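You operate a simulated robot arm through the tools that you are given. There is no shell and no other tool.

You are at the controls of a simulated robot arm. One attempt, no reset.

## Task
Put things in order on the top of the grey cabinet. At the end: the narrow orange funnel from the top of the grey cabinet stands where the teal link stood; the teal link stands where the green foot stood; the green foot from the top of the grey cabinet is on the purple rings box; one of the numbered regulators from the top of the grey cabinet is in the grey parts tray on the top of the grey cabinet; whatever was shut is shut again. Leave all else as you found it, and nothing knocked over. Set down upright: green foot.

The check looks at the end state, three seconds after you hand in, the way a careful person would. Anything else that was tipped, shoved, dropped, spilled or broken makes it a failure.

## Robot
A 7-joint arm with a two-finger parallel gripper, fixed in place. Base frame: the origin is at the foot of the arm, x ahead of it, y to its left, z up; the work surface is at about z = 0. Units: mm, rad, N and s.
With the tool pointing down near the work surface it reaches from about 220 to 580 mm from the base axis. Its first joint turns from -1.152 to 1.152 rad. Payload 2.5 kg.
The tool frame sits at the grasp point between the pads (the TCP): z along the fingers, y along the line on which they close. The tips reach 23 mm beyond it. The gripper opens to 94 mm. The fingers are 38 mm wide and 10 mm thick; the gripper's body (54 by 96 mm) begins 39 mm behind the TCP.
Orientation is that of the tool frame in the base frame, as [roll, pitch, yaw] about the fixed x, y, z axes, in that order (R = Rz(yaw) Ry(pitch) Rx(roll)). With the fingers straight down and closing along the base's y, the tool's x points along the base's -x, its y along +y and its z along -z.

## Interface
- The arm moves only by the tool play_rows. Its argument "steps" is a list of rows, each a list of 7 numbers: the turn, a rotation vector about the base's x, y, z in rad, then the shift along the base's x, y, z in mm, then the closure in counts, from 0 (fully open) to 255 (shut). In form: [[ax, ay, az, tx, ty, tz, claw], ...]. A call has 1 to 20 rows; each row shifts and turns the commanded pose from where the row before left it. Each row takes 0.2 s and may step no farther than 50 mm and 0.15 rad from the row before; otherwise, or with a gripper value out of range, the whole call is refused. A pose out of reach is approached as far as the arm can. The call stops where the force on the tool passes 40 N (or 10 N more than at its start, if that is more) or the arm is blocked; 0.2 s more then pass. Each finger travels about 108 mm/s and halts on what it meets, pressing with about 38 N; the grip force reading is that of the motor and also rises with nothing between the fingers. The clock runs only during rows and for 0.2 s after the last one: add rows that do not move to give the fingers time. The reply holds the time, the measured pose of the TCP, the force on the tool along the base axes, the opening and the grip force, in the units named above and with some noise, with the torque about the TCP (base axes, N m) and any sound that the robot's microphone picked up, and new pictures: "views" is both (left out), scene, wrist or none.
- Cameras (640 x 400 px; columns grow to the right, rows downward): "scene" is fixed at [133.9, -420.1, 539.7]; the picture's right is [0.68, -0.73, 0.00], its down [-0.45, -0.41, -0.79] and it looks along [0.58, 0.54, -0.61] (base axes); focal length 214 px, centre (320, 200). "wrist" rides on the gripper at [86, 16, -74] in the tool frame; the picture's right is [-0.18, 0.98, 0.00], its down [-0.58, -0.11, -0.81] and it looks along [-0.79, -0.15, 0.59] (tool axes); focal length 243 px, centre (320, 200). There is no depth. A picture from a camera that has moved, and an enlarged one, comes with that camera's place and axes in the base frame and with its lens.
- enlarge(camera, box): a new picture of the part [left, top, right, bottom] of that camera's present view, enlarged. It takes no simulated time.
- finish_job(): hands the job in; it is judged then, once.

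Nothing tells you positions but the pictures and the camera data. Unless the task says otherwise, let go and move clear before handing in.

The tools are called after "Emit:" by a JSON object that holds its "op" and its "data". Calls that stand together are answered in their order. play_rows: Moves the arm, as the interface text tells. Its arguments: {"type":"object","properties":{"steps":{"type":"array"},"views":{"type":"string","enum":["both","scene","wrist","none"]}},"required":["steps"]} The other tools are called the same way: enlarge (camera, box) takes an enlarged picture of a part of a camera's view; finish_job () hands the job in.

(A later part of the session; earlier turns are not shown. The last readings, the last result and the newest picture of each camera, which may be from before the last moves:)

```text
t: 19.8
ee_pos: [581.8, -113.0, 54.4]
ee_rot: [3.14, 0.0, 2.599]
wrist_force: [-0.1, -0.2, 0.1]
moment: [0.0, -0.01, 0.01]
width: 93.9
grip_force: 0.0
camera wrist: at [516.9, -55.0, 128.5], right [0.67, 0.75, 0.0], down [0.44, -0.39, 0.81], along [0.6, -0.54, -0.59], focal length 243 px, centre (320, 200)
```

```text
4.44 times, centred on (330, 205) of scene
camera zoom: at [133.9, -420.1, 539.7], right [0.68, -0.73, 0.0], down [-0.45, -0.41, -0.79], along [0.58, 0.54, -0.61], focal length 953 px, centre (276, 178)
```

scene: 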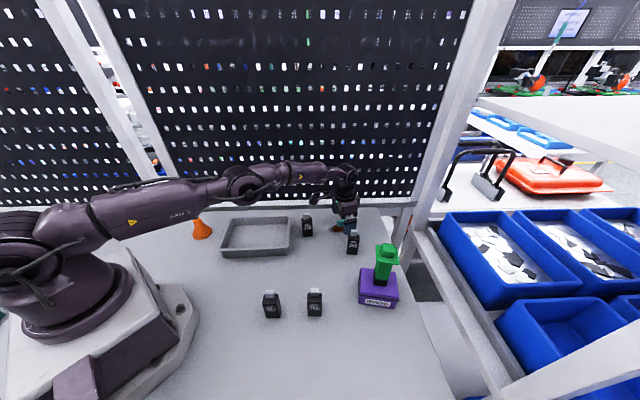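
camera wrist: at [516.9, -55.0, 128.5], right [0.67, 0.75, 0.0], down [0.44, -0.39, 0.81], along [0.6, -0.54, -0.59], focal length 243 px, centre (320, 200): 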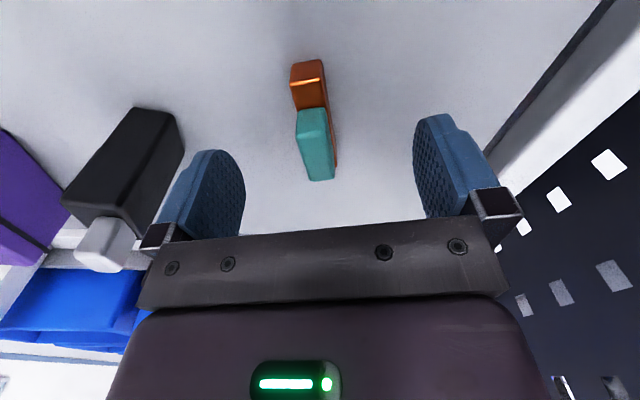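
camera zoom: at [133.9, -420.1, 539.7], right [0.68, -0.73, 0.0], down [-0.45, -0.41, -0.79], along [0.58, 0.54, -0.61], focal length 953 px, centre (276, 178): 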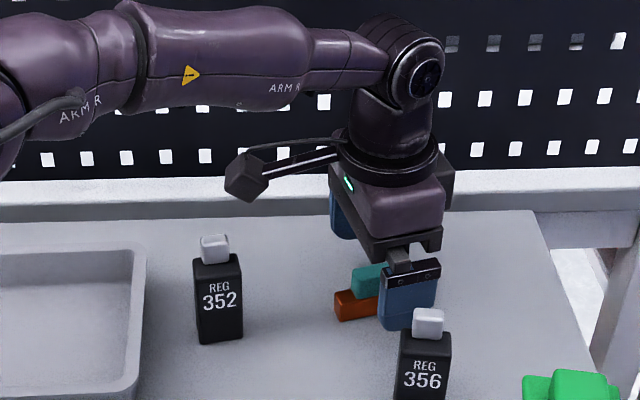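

Emit:
{"op": "play_rows", "data": {"steps": [[0, 0, 0, -1, 0.5, -6, 0], [0, 0, 0, 0, 0, -5, 0], [0, 0, 0, 0, 0, 0, 0], [0, 0, 0, 0, 0, 0, 150], [0, 0, 0, 0, 0, 0, 255], [0, 0, 0, 0, 0, 0, 255], [0, 0, 0, 0, 0, 0, 255]], "views": "both"}}

Emit:
{"op": "enlarge", "data": {"camera": "wrist", "box": [220, 60, 420, 230]}}

Emit:
{"op": "enlarge", "data": {"camera": "scene", "box": [270, 160, 390, 250]}}

```text
t: 21.4
ee_pos: [582.2, -112.9, 44.8]
ee_rot: [-3.141, -0.001, 2.599]
wrist_force: [0.2, 0.7, 1.5]
moment: [0.01, 0.01, -0.03]
width: 14.2
grip_force: 38.2
camera wrist: at [515.8, -54.8, 118.2], right [0.66, 0.75, 0.0], down [0.44, -0.39, 0.81], along [0.6, -0.54, -0.59], focal length 243 px, centre (320, 200)
```

scene: 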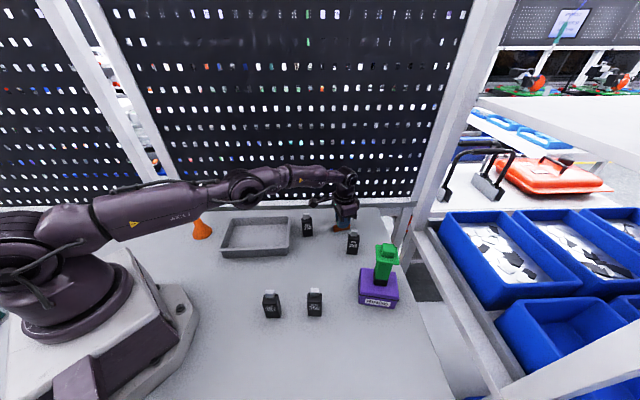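
wrist: 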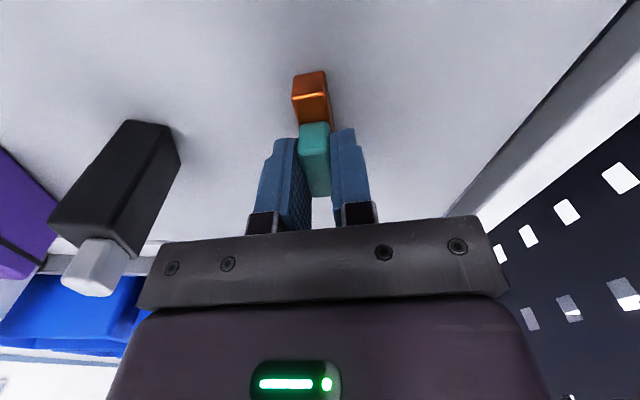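

```text
2.35 times, centred on (320, 145) of wrist
camera zoom: at [515.8, -54.8, 118.2], right [0.66, 0.75, 0.0], down [0.44, -0.39, 0.81], along [0.6, -0.54, -0.59], focal length 571 px, centre (320, 329)
```

zoom: 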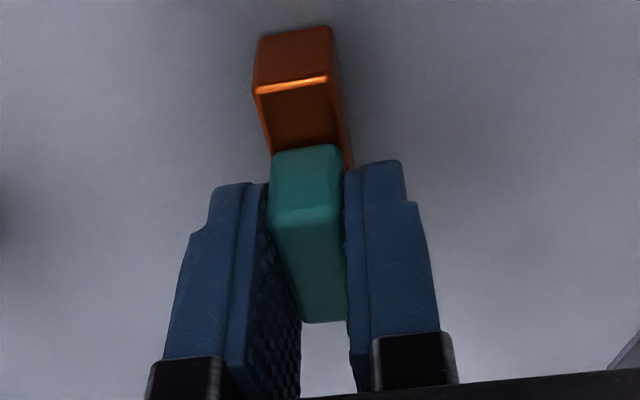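

```text
4.44 times, centred on (330, 205) of scene
camera zoom: at [133.9, -420.1, 539.7], right [0.68, -0.73, 0.0], down [-0.45, -0.41, -0.79], along [0.58, 0.54, -0.61], focal length 953 px, centre (276, 178)
```

zoom: 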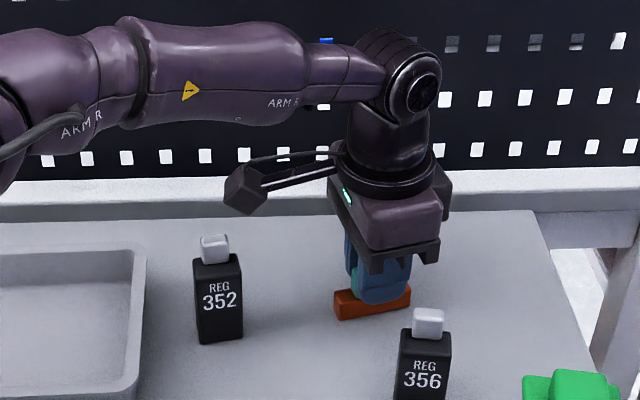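

Emit:
{"op": "play_rows", "data": {"steps": [[0, 0, 0, 0, 0, 5, 255], [0, 0, 0, 0, 0, 15, 255], [0, 0, 0, 0, 0, 30, 255], [0, 0, 0, 0, 0, 35, 255], [0, 0, 0, 0, 0, 35, 255], [0, 0, 0, 0, 0, 0, 255]], "views": "both"}}

Emit:
{"op": "enlarge", "data": {"camera": "wrist", "box": [220, 60, 420, 230]}}

```text
t: 22.8
ee_pos: [580.5, -113.4, 162.8]
ee_rot: [-3.141, -0.001, 2.599]
wrist_force: [0.0, 0.7, -0.9]
moment: [0.01, 0.0, -0.05]
width: 14.2
grip_force: 38.3
camera wrist: at [515.9, -55.4, 237.8], right [0.66, 0.75, 0.0], down [0.44, -0.39, 0.81], along [0.6, -0.54, -0.59], focal length 243 px, centre (320, 200)
```

scene: 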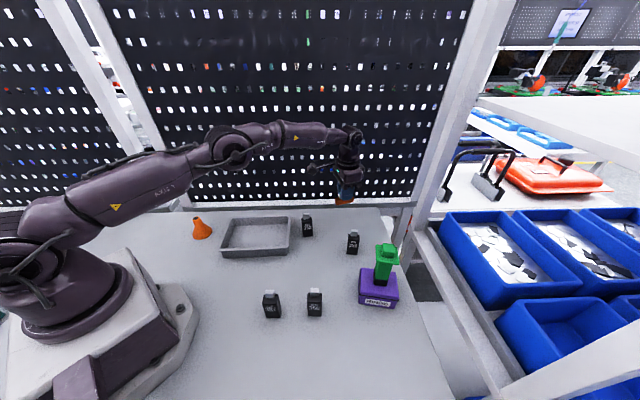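
wrist: 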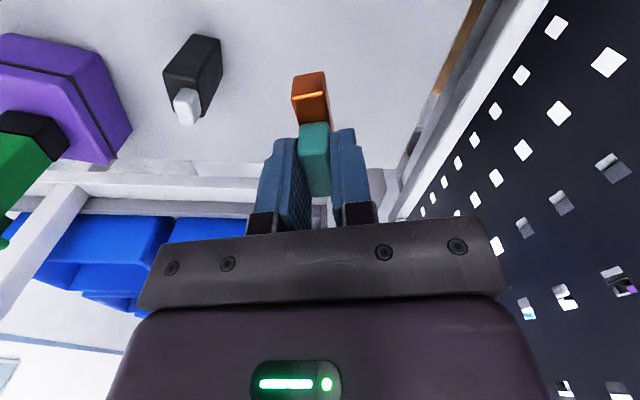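

```text
2.35 times, centred on (320, 145) of wrist
camera zoom: at [515.9, -55.4, 237.8], right [0.66, 0.75, 0.0], down [0.44, -0.39, 0.81], along [0.6, -0.54, -0.59], focal length 571 px, centre (320, 329)
```

zoom: 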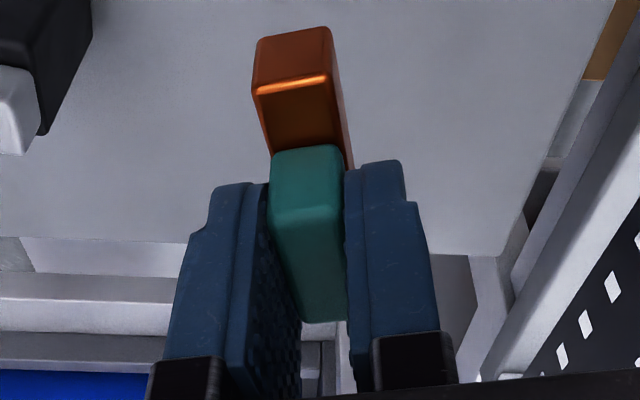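

Emit:
{"op": "play_rows", "data": {"steps": [[0, 0, 0, -45.2, -11.7, 2, 255], [0, 0, 0, -45.2, -11.7, 2, 255], [0, 0, 0, -45.3, -11.7, 2, 255], [0, 0, 0, -45.3, -11.7, 0, 255], [0, 0, 0, -23, -39, 0, 255], [0, 0, 0, -23, -39, 0, 255], [0, 0, 0, -23, -39, 0, 255], [0, 0, 0, -23, -39, 0, 255], [0, 0, 0, -23, -39, 0, 255], [0, 0, 0, 0, 0, 0, 255], [0, 0, 0, 0, 0, 0, 255]], "views": "both"}}

Emit:
{"op": "enlarge", "data": {"camera": "scene", "box": [280, 270, 410, 390]}}

```text
t: 25.2
ee_pos: [285.2, -354.8, 169.5]
ee_rot: [3.14, -0.001, 2.601]
wrist_force: [-0.2, 0.7, -0.7]
moment: [0.0, 0.01, 0.05]
width: 14.3
grip_force: 38.4
camera wrist: at [219.7, -297.3, 243.3], right [0.66, 0.75, 0.0], down [0.44, -0.39, 0.81], along [0.6, -0.54, -0.59], focal length 243 px, centre (320, 200)
```

scene: 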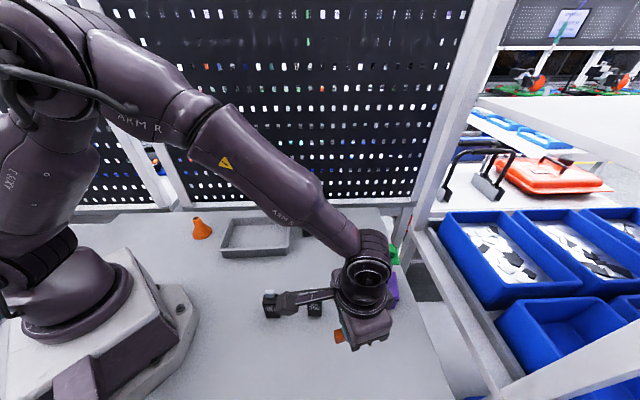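
wrist: 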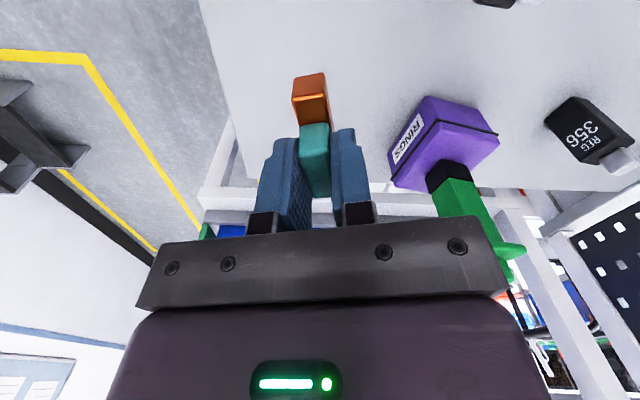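

```text
3.33 times, centred on (345, 330) of scene
camera zoom: at [133.9, -420.2, 539.7], right [0.68, -0.73, 0.0], down [-0.45, -0.41, -0.79], along [0.58, 0.54, -0.61], focal length 715 px, centre (237, -233)
```

zoom: 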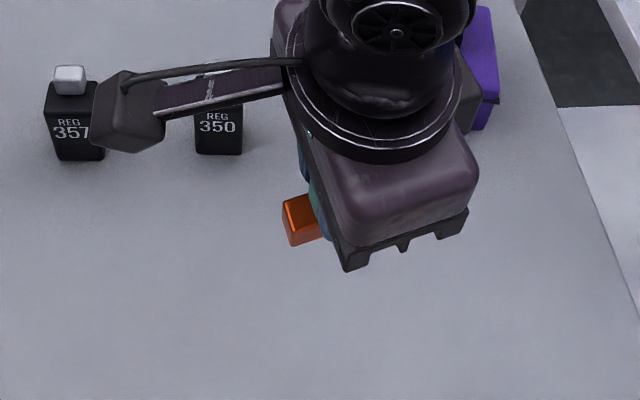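

Emit:
{"op": "play_rows", "data": {"steps": [[0, 0, 0, 0, 0, -40, 255], [0, 0, 0, 0, 0, -40, 255], [0, 0, 0, 0, 0, -30, 255], [0, 0, 0, 0, 0, -11, 255], [0, 0, 0, 0, 0, 0, 255]], "views": "scene"}}

Emit:
{"op": "play_rows", "data": {"steps": [[0, 0, 0, 0, 0, -2, 255], [0, 0, 0, 0, 0, 0, 255]], "views": "none"}}

```text
t: 26.4
ee_pos: [285.1, -354.5, 48.4]
ee_rot: [-3.142, -0.004, 2.598]
wrist_force: [0.0, 0.9, -0.3]
moment: [0.02, 0.0, -0.03]
width: 14.5
grip_force: 38.4
```

scene: 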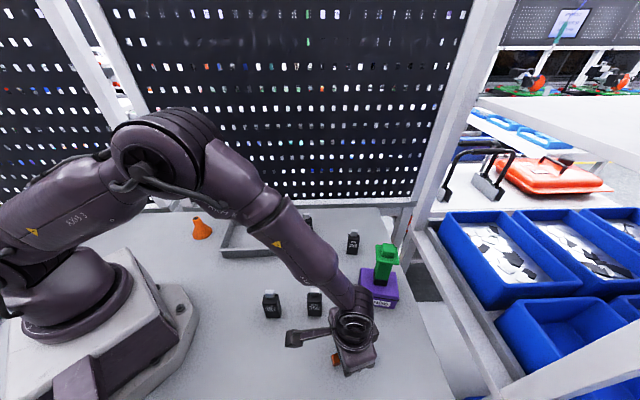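

```text
t: 27.0
ee_pos: [285.3, -355.1, 46.6]
ee_rot: [-3.141, 0.0, 2.6]
wrist_force: [0.3, 0.6, -0.7]
moment: [0.03, -0.01, 0.02]
width: 14.5
grip_force: 38.1
```

Emit:
{"op": "play_rows", "data": {"steps": [[0, 0, 0, 0, 0, -1.2, 255], [0, 0, 0, 0, 0, 0, 255]], "views": "none"}}

Emit:
{"op": "play_rows", "data": {"steps": [[0, 0, 0, 0, 0, -0.8, 255], [0, 0, 0, 0, 0, 0, 255]], "views": "none"}}

```text
t: 27.6
ee_pos: [285.0, -354.2, 45.8]
ee_rot: [3.141, 0.001, 2.599]
wrist_force: [-0.2, 0.7, -1.0]
moment: [0.01, -0.04, 0.01]
width: 14.1
grip_force: 37.6
```

```text
t: 28.2
ee_pos: [284.5, -354.0, 45.3]
ee_rot: [-3.14, 0.0, 2.598]
wrist_force: [-0.2, 0.8, -2.1]
moment: [0.02, -0.02, -0.04]
width: 14.4
grip_force: 37.7
```

Emit:
{"op": "play_rows", "data": {"steps": [[0, 0, 0, 0, 0, -0.7, 255], [0, 0, 0, 0, 0, 0, 255]], "views": "none"}}

Emit:
{"op": "play_rows", "data": {"steps": [[0, 0, 0, 0, 0, -0.5, 255], [0, 0, 0, 0, 0, 0, 255]], "views": "scene"}}

Emit:
{"op": "enlarge", "data": {"camera": "scene", "box": [310, 330, 370, 385]}}

```text
t: 28.8
ee_pos: [285.6, -355.1, 44.4]
ee_rot: [3.141, -0.001, 2.599]
wrist_force: [0.2, -0.4, 0.7]
moment: [0.01, 0.0, -0.01]
width: 14.3
grip_force: 38.1
```

```text
t: 29.4
ee_pos: [285.0, -353.6, 43.0]
ee_rot: [-3.141, 0.001, 2.598]
wrist_force: [0.1, 0.3, 3.5]
moment: [-0.02, -0.01, -0.01]
width: 14.4
grip_force: 38.4
```

scene: 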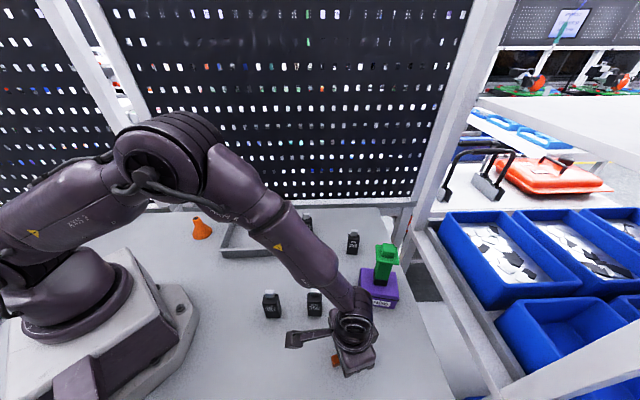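

```text
7.27 times, centred on (340, 358) of scene
camera zoom: at [133.9, -420.1, 539.7], right [0.68, -0.73, 0.0], down [-0.45, -0.41, -0.79], along [0.58, 0.54, -0.61], focal length 1560 px, centre (174, -946)
```

zoom: 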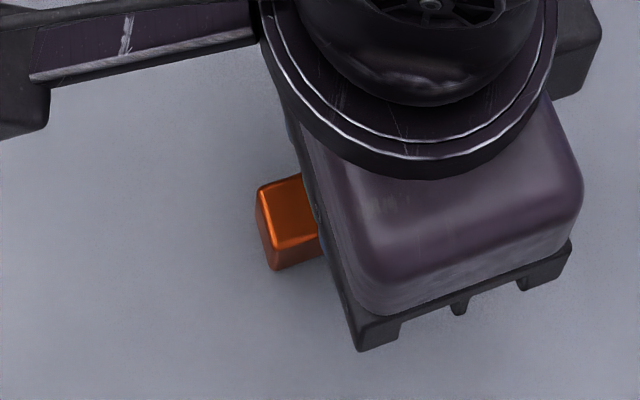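

Emit:
{"op": "play_rows", "data": {"steps": [[0, 0, 0, 0, 0, 0, 212], [0, 0, 0, 0, 0, 0, 200], [0, 0, 0, 0, 0, 0, 170], [0, 0, 0, 0, 0, 0, 100], [0, 0, 0, 0, 0, 0, 0], [0, 0, 0, 0, 0, 0, 0], [0, 0, 0, 0, 0, 20, 0], [0, 0, 0, 0, 0, 40, 0], [0, 0, 0, 0, 0, 45, 0], [0, 0, 0, 0, 0, 45, 0], [0, 0, 0, 0, 0, 0, 0]], "views": "both"}}

Emit:
{"op": "enlarge", "data": {"camera": "wrist", "box": [240, 0, 400, 160]}}

```text
t: 31.8
ee_pos: [286.3, -355.9, 194.5]
ee_rot: [3.141, 0.002, 2.597]
wrist_force: [0.9, -0.2, 0.4]
moment: [0.04, 0.03, -0.02]
width: 94.0
grip_force: 0.0
camera wrist: at [220.4, -297.6, 268.7], right [0.66, 0.75, 0.0], down [0.44, -0.39, 0.81], along [0.6, -0.54, -0.59], focal length 243 px, centre (320, 200)
```

scene: 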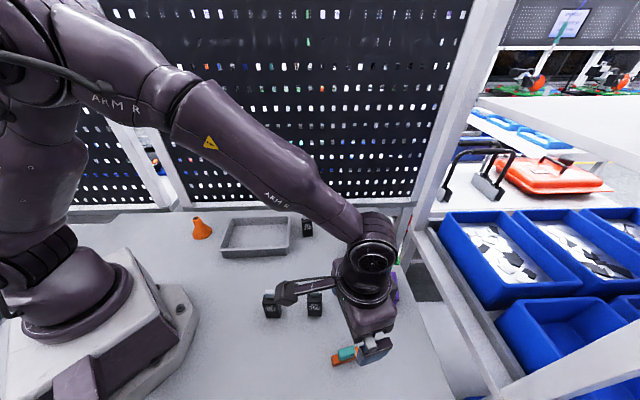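
wrist: 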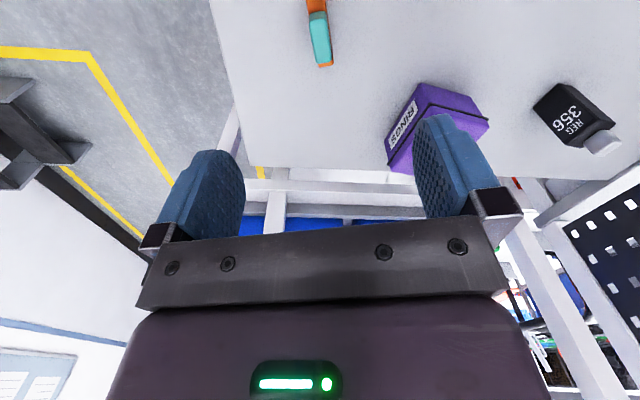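

```text
2.50 times, centred on (320, 80) of wrist
camera zoom: at [220.4, -297.6, 268.7], right [0.66, 0.75, 0.0], down [0.44, -0.39, 0.81], along [0.6, -0.54, -0.59], focal length 606 px, centre (320, 500)
```

zoom: 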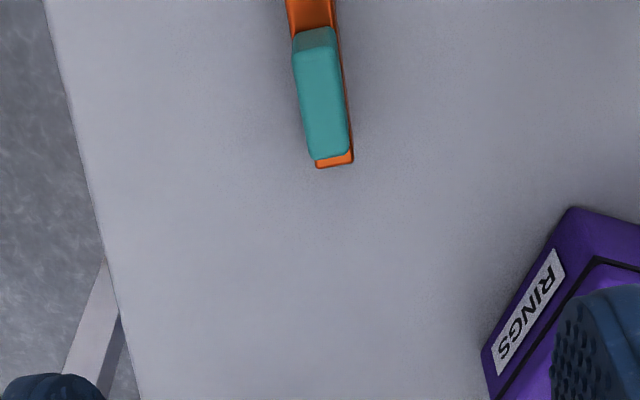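

The link now stands on the foot's old spot. Next I'll swing over to look at the funnel.

Emit:
{"op": "play_rows", "data": {"steps": [[0, 0, 0.12, 23.5, 39, 8, 0], [0, 0, 0.12, 23.5, 39, 8, 0], [0, 0, 0.12, 23.5, 39, 8, 0], [0, 0, 0.12, 23.5, 39, 8, 0], [0, 0, 0.12, 0, 49, 3, 0], [0, 0, 0.12, 0, 49, 3, 0], [0, 0, 0.12, 0, 49, 3, 0], [0, 0, 0.12, 0, 49, 3, 0], [0, 0, 0.12, -32.5, 31, 2, 0], [0, 0, 0.12, -32.5, 31, 2, 0], [0, 0, 0.12, -32.5, 31, 2, 0], [0, 0, 0.12, -32.5, 31, 2, 0], [0, 0, 0, 0, 0, 0, 0], [0, 0, 0, 0, 0, 0, 0]], "views": "both"}}

Emit:
{"op": "enlarge", "data": {"camera": "wrist", "box": [220, 0, 420, 200]}}

Emit:
{"op": "enlarge", "data": {"camera": "scene", "box": [320, 260, 420, 375]}}

```text
t: 34.8
ee_pos: [246.8, 122.1, 243.6]
ee_rot: [3.141, 0.0, -2.243]
wrist_force: [0.1, 0.1, 0.0]
moment: [0.0, 0.02, -0.01]
width: 93.9
grip_force: 0.1
camera wrist: at [181.3, 62.9, 319.8], right [-0.66, 0.76, 0.0], down [0.45, 0.39, 0.81], along [0.61, 0.53, -0.59], focal length 243 px, centre (320, 200)
```

scene: 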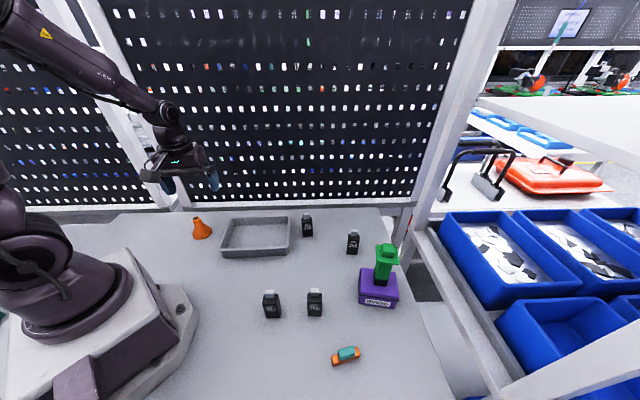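
wrist: 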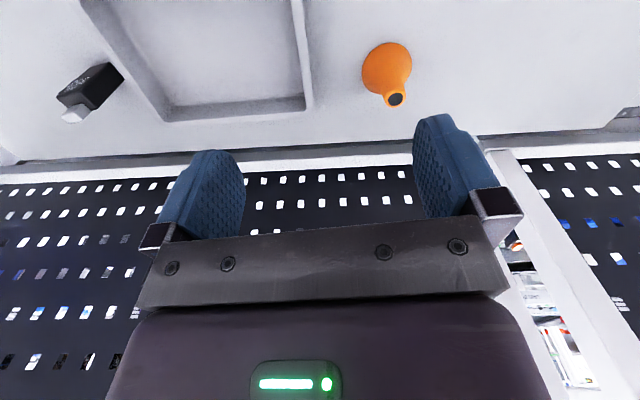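

```text
2.00 times, centred on (320, 100) of wrist
camera zoom: at [181.3, 62.9, 319.8], right [-0.66, 0.76, 0.0], down [0.45, 0.39, 0.81], along [0.61, 0.53, -0.59], focal length 485 px, centre (320, 400)
```

zoom: 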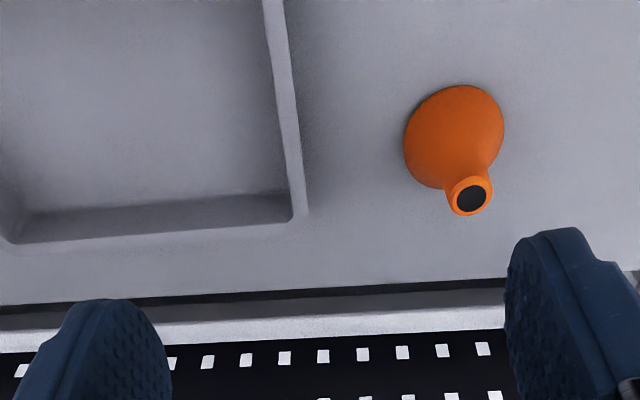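

```text
3.48 times, centred on (370, 318) of scene
camera zoom: at [133.9, -420.1, 539.7], right [0.68, -0.73, 0.0], down [-0.45, -0.41, -0.79], along [0.58, 0.54, -0.61], focal length 746 px, centre (146, -209)
```

zoom: 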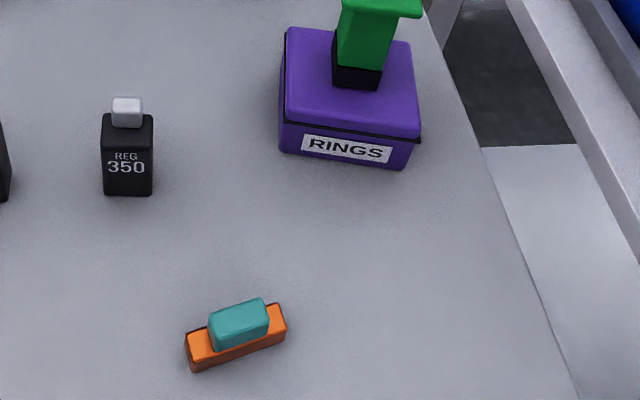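

Emit:
{"op": "play_rows", "data": {"steps": [[0, 0, 0, -2.8, 34.8, -25, 0], [0, 0, 0, -2.8, 34.8, -25, 0], [0, 0, 0, -2.7, 34.8, -25, 0], [0, 0, 0, 0, 0, -25, 0], [0, 0, 0, 0, 0, 0, 0], [0, 0, 0, 0, 0, 0, 0]], "views": "both"}}

Emit:
{"op": "enlarge", "data": {"camera": "wrist", "box": [220, 0, 420, 200]}}

Emit:
{"op": "enlarge", "data": {"camera": "scene", "box": [130, 160, 260, 260]}}

```text
t: 36.2
ee_pos: [243.0, 226.0, 144.1]
ee_rot: [-3.141, 0.001, -2.244]
wrist_force: [-0.4, 0.5, -0.1]
moment: [0.0, 0.01, 0.01]
width: 94.1
grip_force: 0.0
camera wrist: at [175.9, 168.1, 219.2], right [-0.65, 0.76, 0.0], down [0.45, 0.39, 0.81], along [0.61, 0.53, -0.59], focal length 243 px, centre (320, 200)
```

scene: 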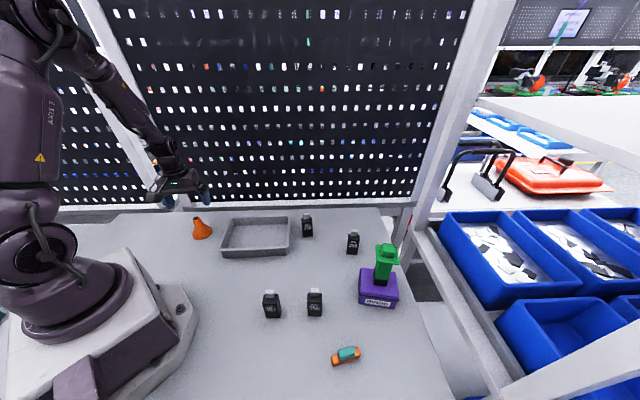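
wrist: 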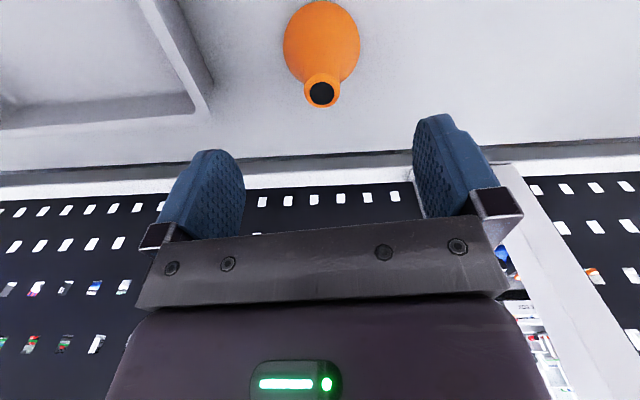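

```text
2.00 times, centred on (320, 100) of wrist
camera zoom: at [175.9, 168.1, 219.2], right [-0.65, 0.76, 0.0], down [0.45, 0.39, 0.81], along [0.61, 0.53, -0.59], focal length 485 px, centre (320, 400)
```

zoom: 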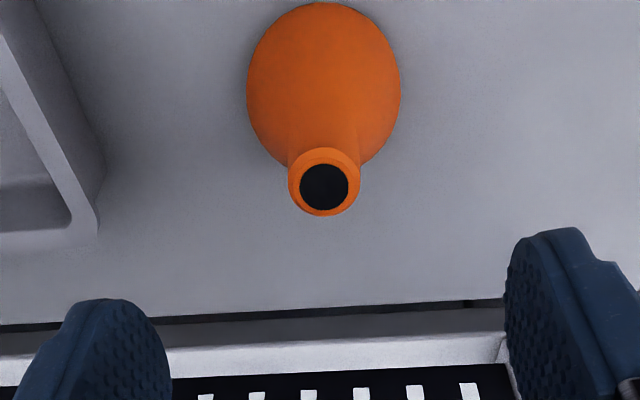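

```text
4.00 times, centred on (195, 210) of scene
camera zoom: at [133.9, -420.1, 539.7], right [0.68, -0.73, 0.0], down [-0.45, -0.41, -0.79], along [0.58, 0.54, -0.61], focal length 858 px, centre (820, 160)
```

zoom: 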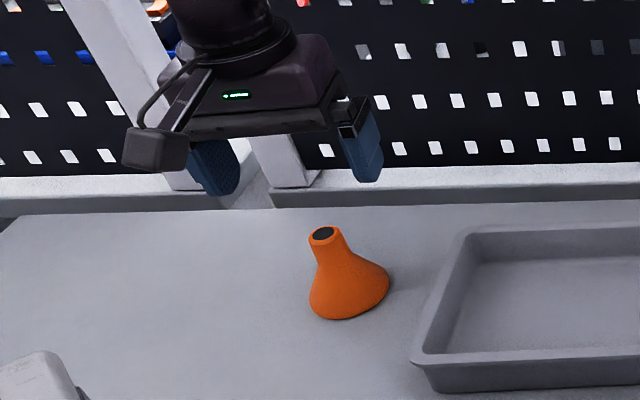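

Emit:
{"op": "play_rows", "data": {"steps": [[0, 0, 0, -3, -0.5, -30, 0], [0, 0, 0, 0, 0, -30, 0], [0, 0, 0, 0, 0, -14, 0], [0, 0, 0, 0, 0, 0, 0], [0, 0, 0, 0, 0, 0, 0]], "views": "both"}}

Emit:
{"op": "enlarge", "data": {"camera": "wrist", "box": [220, 60, 420, 230]}}

Emit:
{"op": "enlarge", "data": {"camera": "scene", "box": [150, 180, 250, 255]}}

```text
t: 37.4
ee_pos: [237.9, 225.9, 71.3]
ee_rot: [-3.141, 0.0, -2.243]
wrist_force: [0.2, 0.2, 0.1]
moment: [0.02, -0.01, -0.02]
width: 94.2
grip_force: 0.2
camera wrist: at [172.5, 166.5, 146.2], right [-0.65, 0.76, 0.0], down [0.45, 0.39, 0.81], along [0.61, 0.53, -0.59], focal length 243 px, centre (320, 200)
```

scene: 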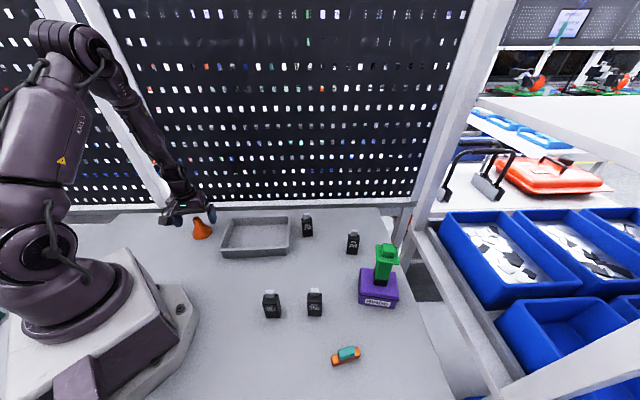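
wrist: 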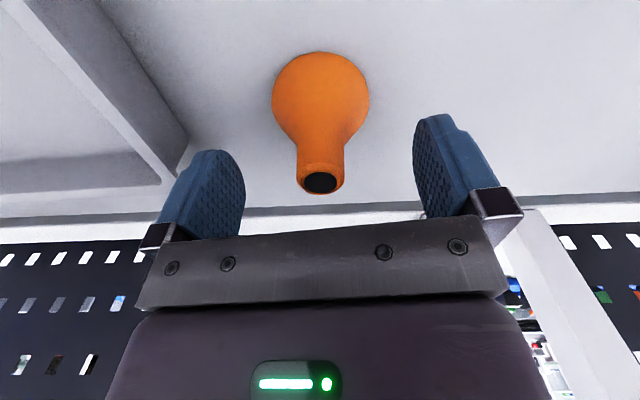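

```text
2.35 times, centred on (320, 145) of wrist
camera zoom: at [172.5, 166.5, 146.2], right [-0.65, 0.76, 0.0], down [0.45, 0.39, 0.81], along [0.61, 0.53, -0.59], focal length 571 px, centre (320, 329)
```

zoom: 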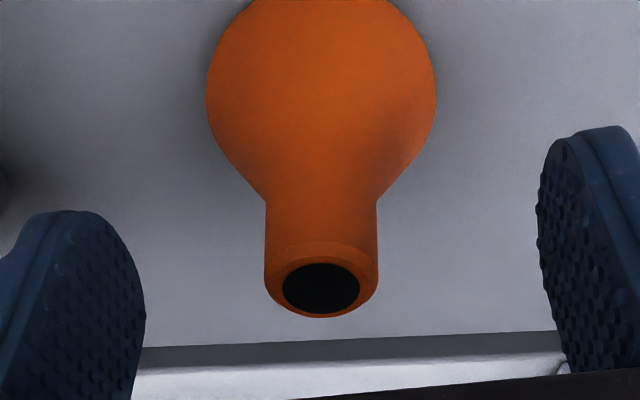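

```text
5.33 times, centred on (200, 218) of scene
camera zoom: at [133.9, -420.1, 539.7], right [0.68, -0.73, 0.0], down [-0.45, -0.41, -0.79], along [0.58, 0.54, -0.61], focal length 1144 px, centre (960, 107)
```

zoom: 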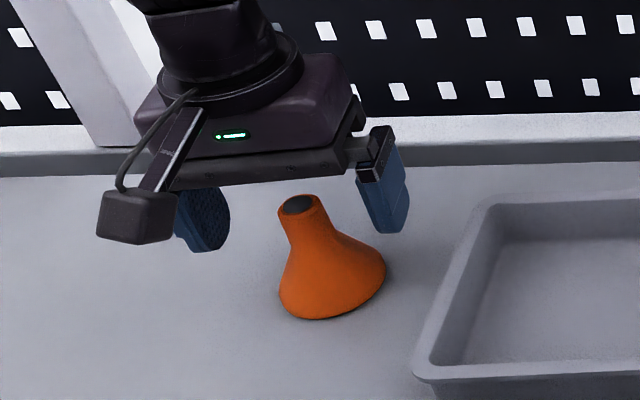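

Emit:
{"op": "play_rows", "data": {"steps": [[0, 0, 0, 0, 0, -2, 0], [0, 0, 0, 0, 0, 0, 100], [0, 0, 0, 0, 0, 0, 180], [0, 0, 0, 0, 0, 0, 255], [0, 0, 0, 0, 0, 0, 255], [0, 0, 0, 0, 0, 0, 255]], "views": "both"}}

Emit:
{"op": "enlarge", "data": {"camera": "wrist", "box": [220, 60, 420, 230]}}

Emit:
{"op": "enlarge", "data": {"camera": "scene", "box": [150, 180, 250, 255]}}

```text
t: 38.8
ee_pos: [237.7, 223.6, 69.2]
ee_rot: [3.14, 0.001, -2.243]
wrist_force: [0.6, 0.4, 0.3]
moment: [0.02, -0.02, -0.01]
width: 23.7
grip_force: 37.6
camera wrist: at [172.1, 166.4, 144.2], right [-0.65, 0.76, 0.0], down [0.45, 0.39, 0.81], along [0.61, 0.53, -0.59], focal length 243 px, centre (320, 200)
```

scene: 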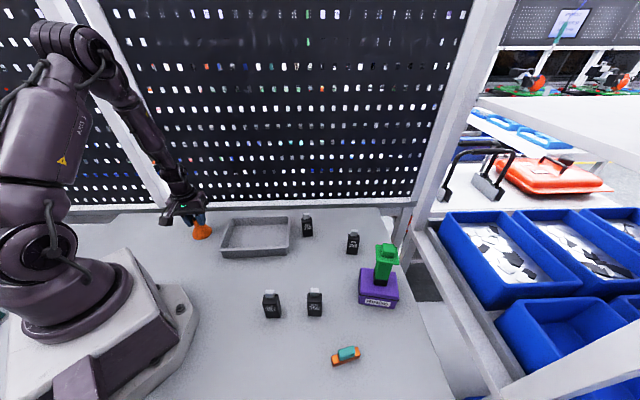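
wrist: 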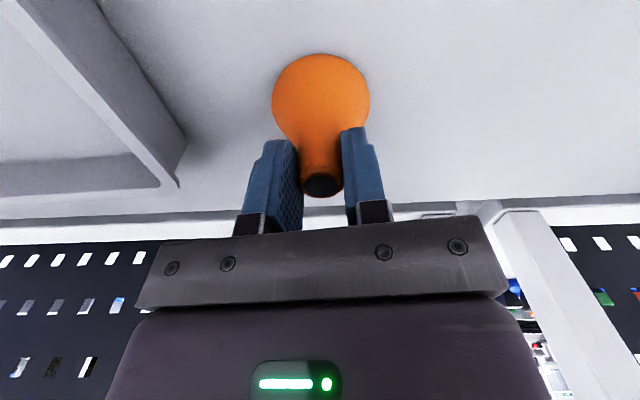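

```text
2.35 times, centred on (320, 145) of wrist
camera zoom: at [172.1, 166.4, 144.2], right [-0.65, 0.76, 0.0], down [0.45, 0.39, 0.81], along [0.61, 0.53, -0.59], focal length 571 px, centre (320, 329)
```

zoom: 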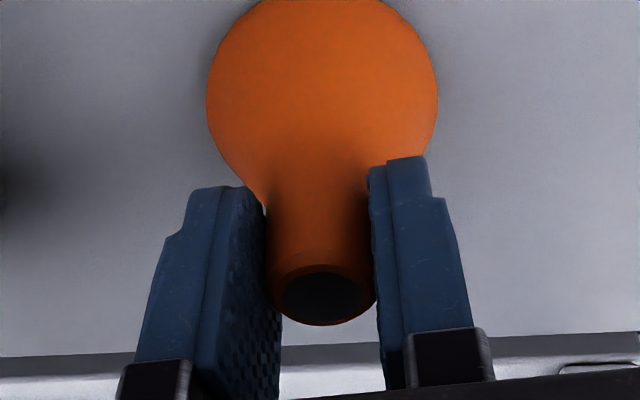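

```text
5.33 times, centred on (200, 218) of scene
camera zoom: at [133.9, -420.1, 539.7], right [0.68, -0.73, 0.0], down [-0.45, -0.41, -0.79], along [0.58, 0.54, -0.61], focal length 1144 px, centre (960, 107)
```

zoom: 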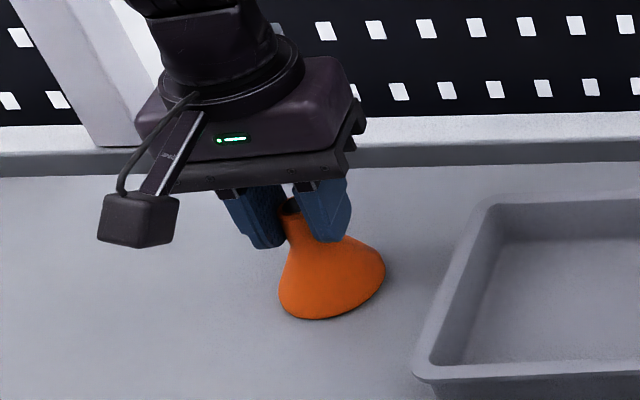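

Emit:
{"op": "play_rows", "data": {"steps": [[0, 0, 0, 0, 0, 5, 255], [0, 0, 0, 0, 0, 15, 255], [0, 0, 0, 0, 0, 30, 255], [0, 0, 0, 0, 0, 40, 255], [0, 0, 0, 0, 0, 45, 255], [0, 0, 0, 0, 0, 0, 255]], "views": "wrist"}}

Emit:
{"op": "play_rows", "data": {"steps": [[0, 0, -0.1, 28.5, -28.1, 0, 255], [0, 0, -0.1, 28.5, -28.1, 0, 255], [0, 0, -0.1, 28.5, -28.1, 0, 255], [0, 0, -0.1, 28.5, -28.1, 0, 255], [0, 0, -0.1, 28.5, -28.1, 0, 255], [0, 0, -0.1, 28.5, -28.1, 0, 255], [0, 0, -0.1, 28.5, -28.1, 0, 255], [0, 0, -0.1, 28.5, -28.1, 0, 255], [0, 0, -0.1, 28.5, -28.1, 0, 255], [0, 0, -0.1, 28.5, -28.1, 0, 255], [0, 0, -0.1, 28.5, -28.1, 0, 255], [0, 0, -0.1, 28.5, -28.1, 0, 255], [0, 0, 0, 0, 0, 0, 255], [0, 0, 0, 0, 0, 0, 255]], "views": "both"}}

```text
t: 40.2
ee_pos: [237.5, 223.0, 206.2]
ee_rot: [3.139, 0.0, -2.242]
wrist_force: [-0.3, -0.1, 0.0]
moment: [-0.05, 0.0, 0.02]
width: 23.8
grip_force: 38.4
camera wrist: at [172.6, 164.9, 280.5], right [-0.65, 0.76, 0.0], down [0.45, 0.39, 0.81], along [0.61, 0.53, -0.59], focal length 243 px, centre (320, 200)
```

wrist: 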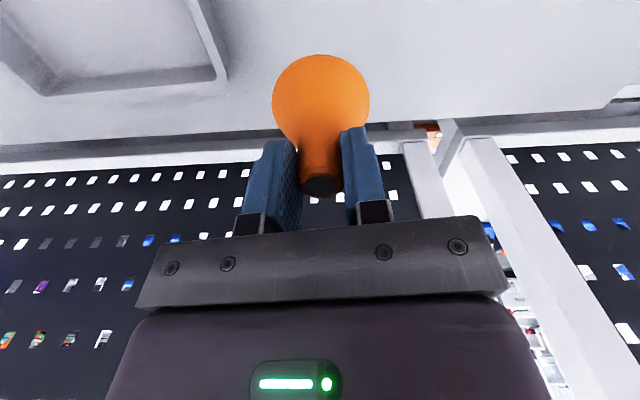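

```text
t: 43.2
ee_pos: [580.9, -111.3, 205.0]
ee_rot: [-3.141, -0.001, 2.841]
wrist_force: [-0.8, -0.7, -1.3]
moment: [-0.01, -0.01, 0.04]
width: 23.8
grip_force: 38.1
camera wrist: at [504.3, -71.2, 279.2], right [0.47, 0.88, 0.0], down [0.52, -0.28, 0.81], along [0.71, -0.38, -0.59], focal length 243 px, centre (320, 200)
```

scene: 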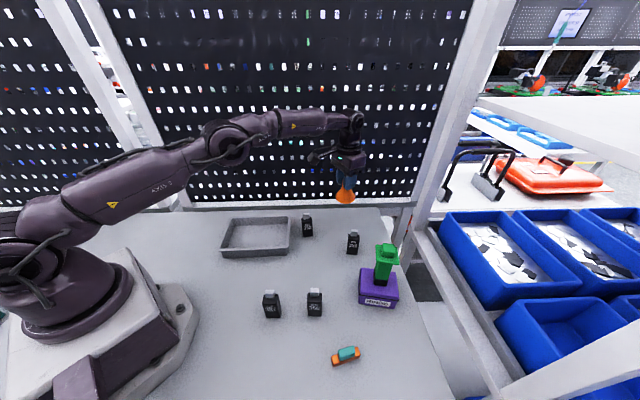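
wrist: 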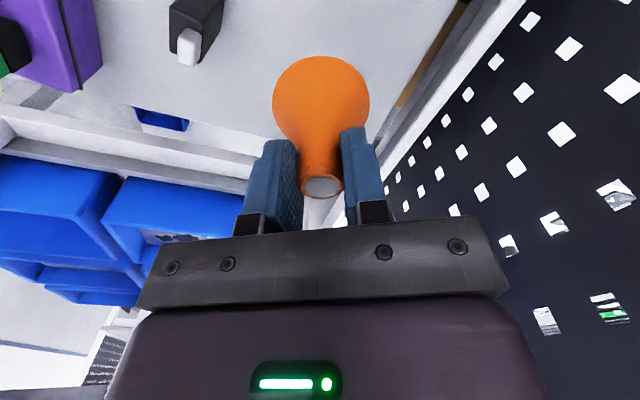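

Emit:
{"op": "play_rows", "data": {"steps": [[0, 0, 0, -1.5, -0.3, -40, 255], [0, 0, 0, 0, 0, -40, 255], [0, 0, 0, 0, 0, -30, 255], [0, 0, 0, 0, 0, -15, 255], [0, 0, 0, 0, 0, -6, 255], [0, 0, 0, 0, 0, 0, 255]], "views": "both"}}

Emit:
{"op": "enlarge", "data": {"camera": "scene", "box": [270, 160, 390, 250]}}

```text
t: 44.6
ee_pos: [579.0, -113.0, 74.1]
ee_rot: [-3.141, 0.001, 2.839]
wrist_force: [-0.3, -0.5, -0.4]
moment: [-0.01, 0.01, 0.03]
width: 23.7
grip_force: 37.8
camera wrist: at [501.4, -72.5, 148.9], right [0.47, 0.88, 0.0], down [0.52, -0.28, 0.81], along [0.71, -0.38, -0.59], focal length 243 px, centre (320, 200)
```

scene: 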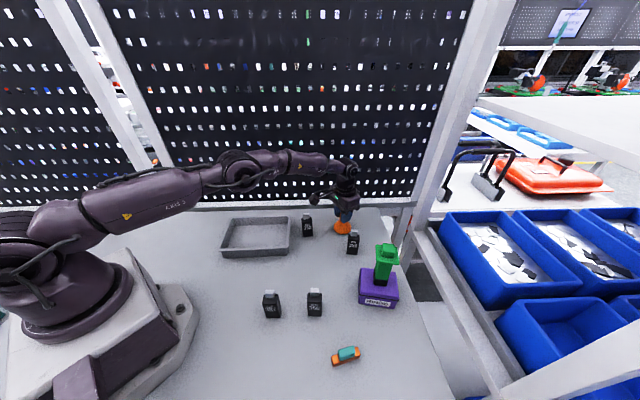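
wrist: 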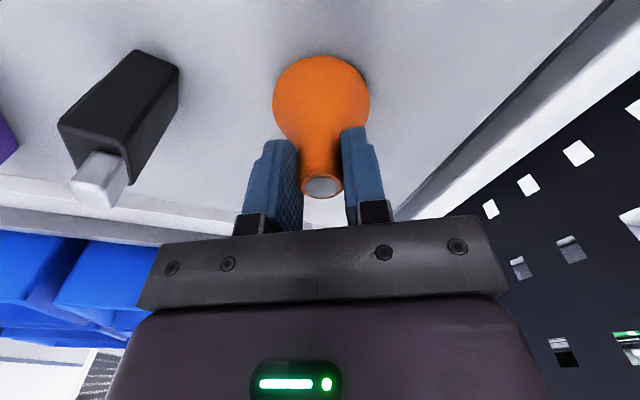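

```text
4.44 times, centred on (330, 205) of scene
camera zoom: at [133.9, -420.1, 539.7], right [0.68, -0.73, 0.0], down [-0.45, -0.41, -0.79], along [0.58, 0.54, -0.61], focal length 953 px, centre (276, 178)
```

zoom: 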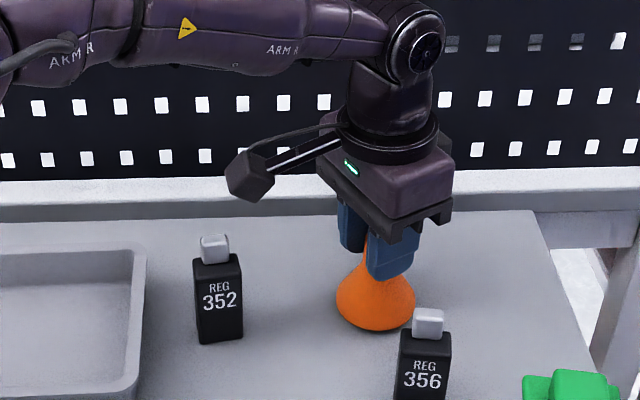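

Emit:
{"op": "play_rows", "data": {"steps": [[0, 0, 0, 0, 1.2, -2.2, 255], [0, 0, 0, 0, 0, 0, 255]], "views": "none"}}

Emit:
{"op": "play_rows", "data": {"steps": [[0, 0, 0, 0, 0, -1.2, 255], [0, 0, 0, 0, 0, 0, 255]], "views": "none"}}

Emit:
{"op": "play_rows", "data": {"steps": [[0, 0, 0, 0, 0, -0.8, 255], [0, 0, 0, 0, 0, 0, 255]], "views": "none"}}

```text
t: 45.2
ee_pos: [578.2, -111.6, 72.2]
ee_rot: [3.141, -0.001, 2.84]
wrist_force: [0.4, 0.3, -0.8]
moment: [-0.02, 0.0, 0.01]
width: 23.5
grip_force: 38.3
```

```text
t: 45.8
ee_pos: [578.4, -111.9, 71.6]
ee_rot: [3.139, 0.001, 2.839]
wrist_force: [-0.9, -0.4, -0.1]
moment: [0.0, 0.0, 0.01]
width: 23.7
grip_force: 38.0
```

```text
t: 46.4
ee_pos: [579.1, -111.4, 70.1]
ee_rot: [-3.141, 0.0, 2.84]
wrist_force: [1.0, 0.1, 0.6]
moment: [0.01, 0.01, -0.01]
width: 23.8
grip_force: 38.2
```

Emit:
{"op": "play_rows", "data": {"steps": [[0, 0, 0, 0, 0, -0.7, 255], [0, 0, 0, 0, 0, 0, 255]], "views": "none"}}

Emit:
{"op": "play_rows", "data": {"steps": [[0, 0, 0, 0, 0, 0, 255]], "views": "none"}}

```text
t: 47.0
ee_pos: [579.0, -112.0, 70.2]
ee_rot: [3.141, 0.003, 2.838]
wrist_force: [0.2, -0.2, 4.0]
moment: [0.01, -0.03, -0.03]
width: 23.8
grip_force: 38.0
```

```text
t: 47.4
ee_pos: [578.7, -111.4, 70.0]
ee_rot: [-3.141, 0.004, 2.841]
wrist_force: [-0.3, -0.8, 4.1]
moment: [-0.03, -0.05, -0.03]
width: 23.8
grip_force: 38.1
```

Emit:
{"op": "play_rows", "data": {"steps": [[0, 0, 0, 0, 0, 0, 186], [0, 0, 0, 0, 0, 0, 176], [0, 0, 0, 0, 0, 0, 150], [0, 0, 0, 0, 0, 0, 110], [0, 0, 0, 0, 0, 0, 90], [0, 0, 0, 0, 0, 0, 90], [0, 0, 0, 0, 0, 20, 90], [0, 0, 0, 0, 0, 40, 90], [0, 0, 0, 0, 0, 45, 90], [0, 0, 0, 0, 0, 30, 0], [0, 0, 0, 0, 0, 0, 0]], "views": "both"}}

Emit:
{"op": "enlarge", "data": {"camera": "scene", "box": [270, 180, 390, 270]}}

Emit:
{"op": "enlarge", "data": {"camera": "wrist", "box": [220, 0, 420, 200]}}

```text
t: 49.8
ee_pos: [578.3, -109.9, 203.0]
ee_rot: [3.141, 0.001, 2.839]
wrist_force: [-0.3, -0.1, -0.3]
moment: [-0.02, 0.01, 0.02]
width: 94.0
grip_force: 0.1
camera wrist: at [501.8, -70.0, 277.2], right [0.47, 0.88, 0.0], down [0.52, -0.28, 0.81], along [0.71, -0.38, -0.59], focal length 243 px, centre (320, 200)
```

scene: 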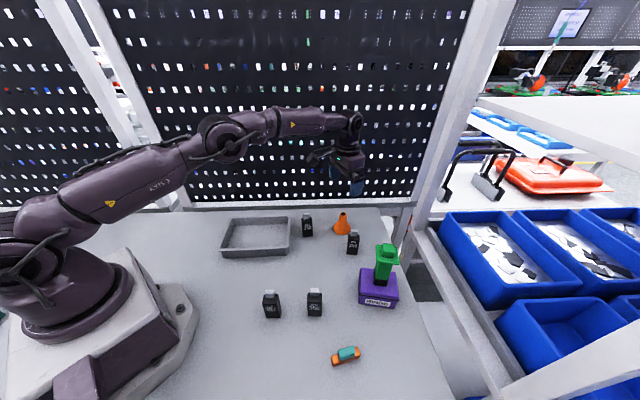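
wrist: 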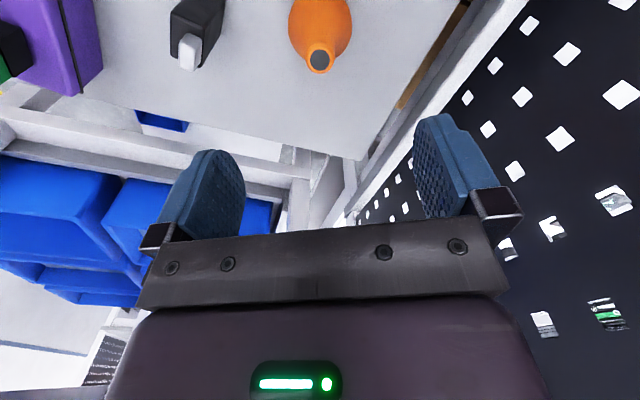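

```text
4.44 times, centred on (330, 225) of scene
camera zoom: at [133.9, -420.1, 539.7], right [0.68, -0.73, 0.0], down [-0.45, -0.41, -0.79], along [0.58, 0.54, -0.61], focal length 953 px, centre (276, 89)
```

zoom: 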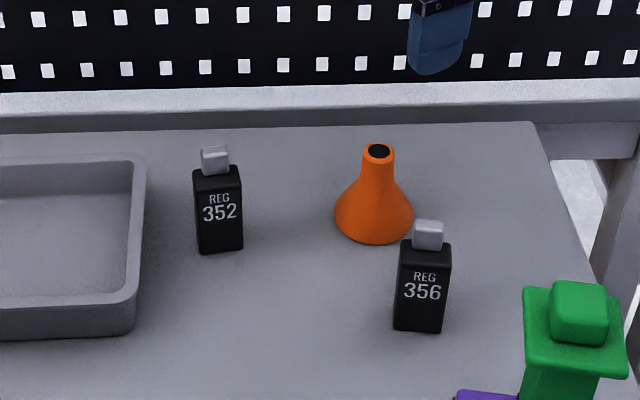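

```text
2.00 times, centred on (320, 100) of wrist
camera zoom: at [501.8, -70.0, 277.2], right [0.47, 0.88, 0.0], down [0.52, -0.28, 0.81], along [0.71, -0.38, -0.59], focal length 485 px, centre (320, 400)
```

zoom: 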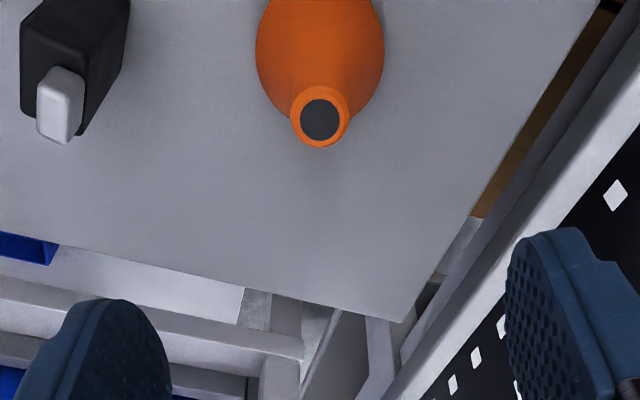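

Foot, link and funnel are all in place. Regulator 350, near (308,-240), will go in the tray, so I'll hover over it and look.

Emit:
{"op": "play_rows", "data": {"steps": [[0, 0, -0.0803, -38.6, -18.6, 0, 0], [0, 0, -0.0803, -38.6, -18.6, 0, 0], [0, 0, -0.0803, -38.6, -18.6, 0, 0], [0, 0, -0.0803, -38.6, -18.6, 0, 0], [0, 0, -0.0803, -38.6, -18.6, 0, 0], [0, 0, -0.0803, -38.6, -18.6, 0, 0], [0, 0, -0.0803, -38.6, -18.6, -10, 0], [0, 0, 0, 0, 0, -10, 0], [0, 0, 0, 0, 0, 0, 0]], "views": "both"}}

Emit:
{"op": "enlarge", "data": {"camera": "wrist", "box": [220, 0, 420, 200]}}

Emit:
{"op": "enlarge", "data": {"camera": "scene", "box": [240, 250, 360, 340]}}

```text
t: 51.8
ee_pos: [308.4, -241.3, 182.7]
ee_rot: [3.14, 0.0, 2.277]
wrist_force: [-0.6, -0.6, 0.0]
moment: [-0.07, -0.02, -0.01]
width: 93.9
grip_force: 0.0
camera wrist: at [264.9, -165.3, 257.4], right [0.87, 0.5, 0.0], down [0.29, -0.51, 0.81], along [0.4, -0.7, -0.59], focal length 243 px, centre (320, 200)
```

scene: 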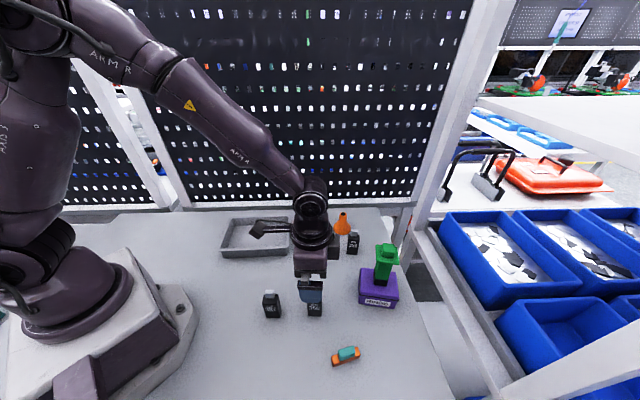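
wrist: 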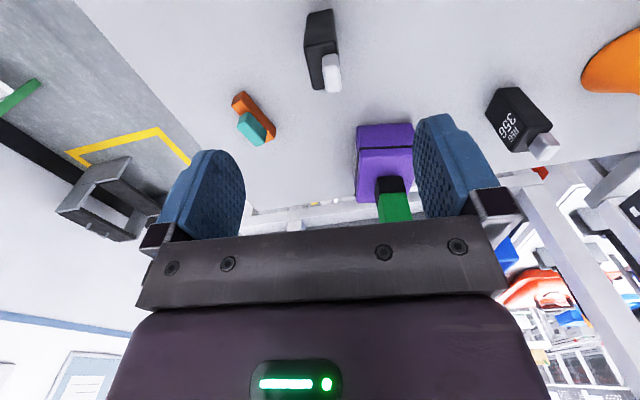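

```text
2.00 times, centred on (320, 100) of wrist
camera zoom: at [264.9, -165.3, 257.4], right [0.87, 0.5, 0.0], down [0.29, -0.51, 0.81], along [0.4, -0.7, -0.59], focal length 485 px, centre (320, 400)
```

zoom: 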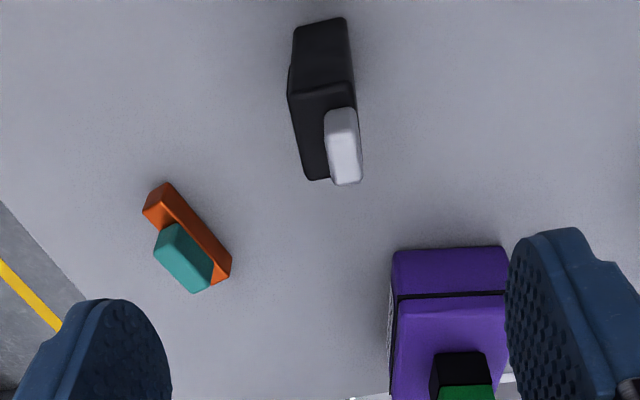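

```text
4.44 times, centred on (300, 295) of scene
camera zoom: at [133.9, -420.1, 539.7], right [0.68, -0.73, 0.0], down [-0.45, -0.41, -0.79], along [0.58, 0.54, -0.61], focal length 953 px, centre (409, -222)
```

zoom: 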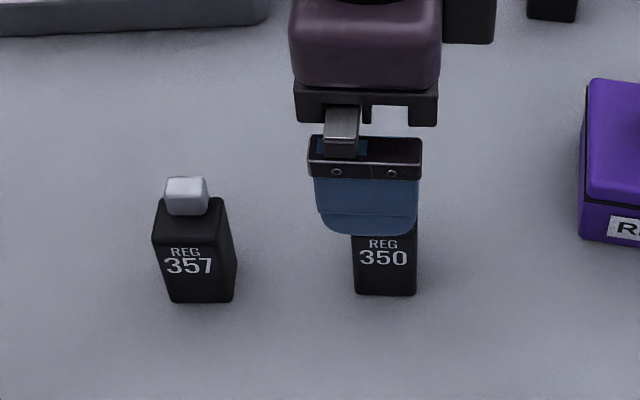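

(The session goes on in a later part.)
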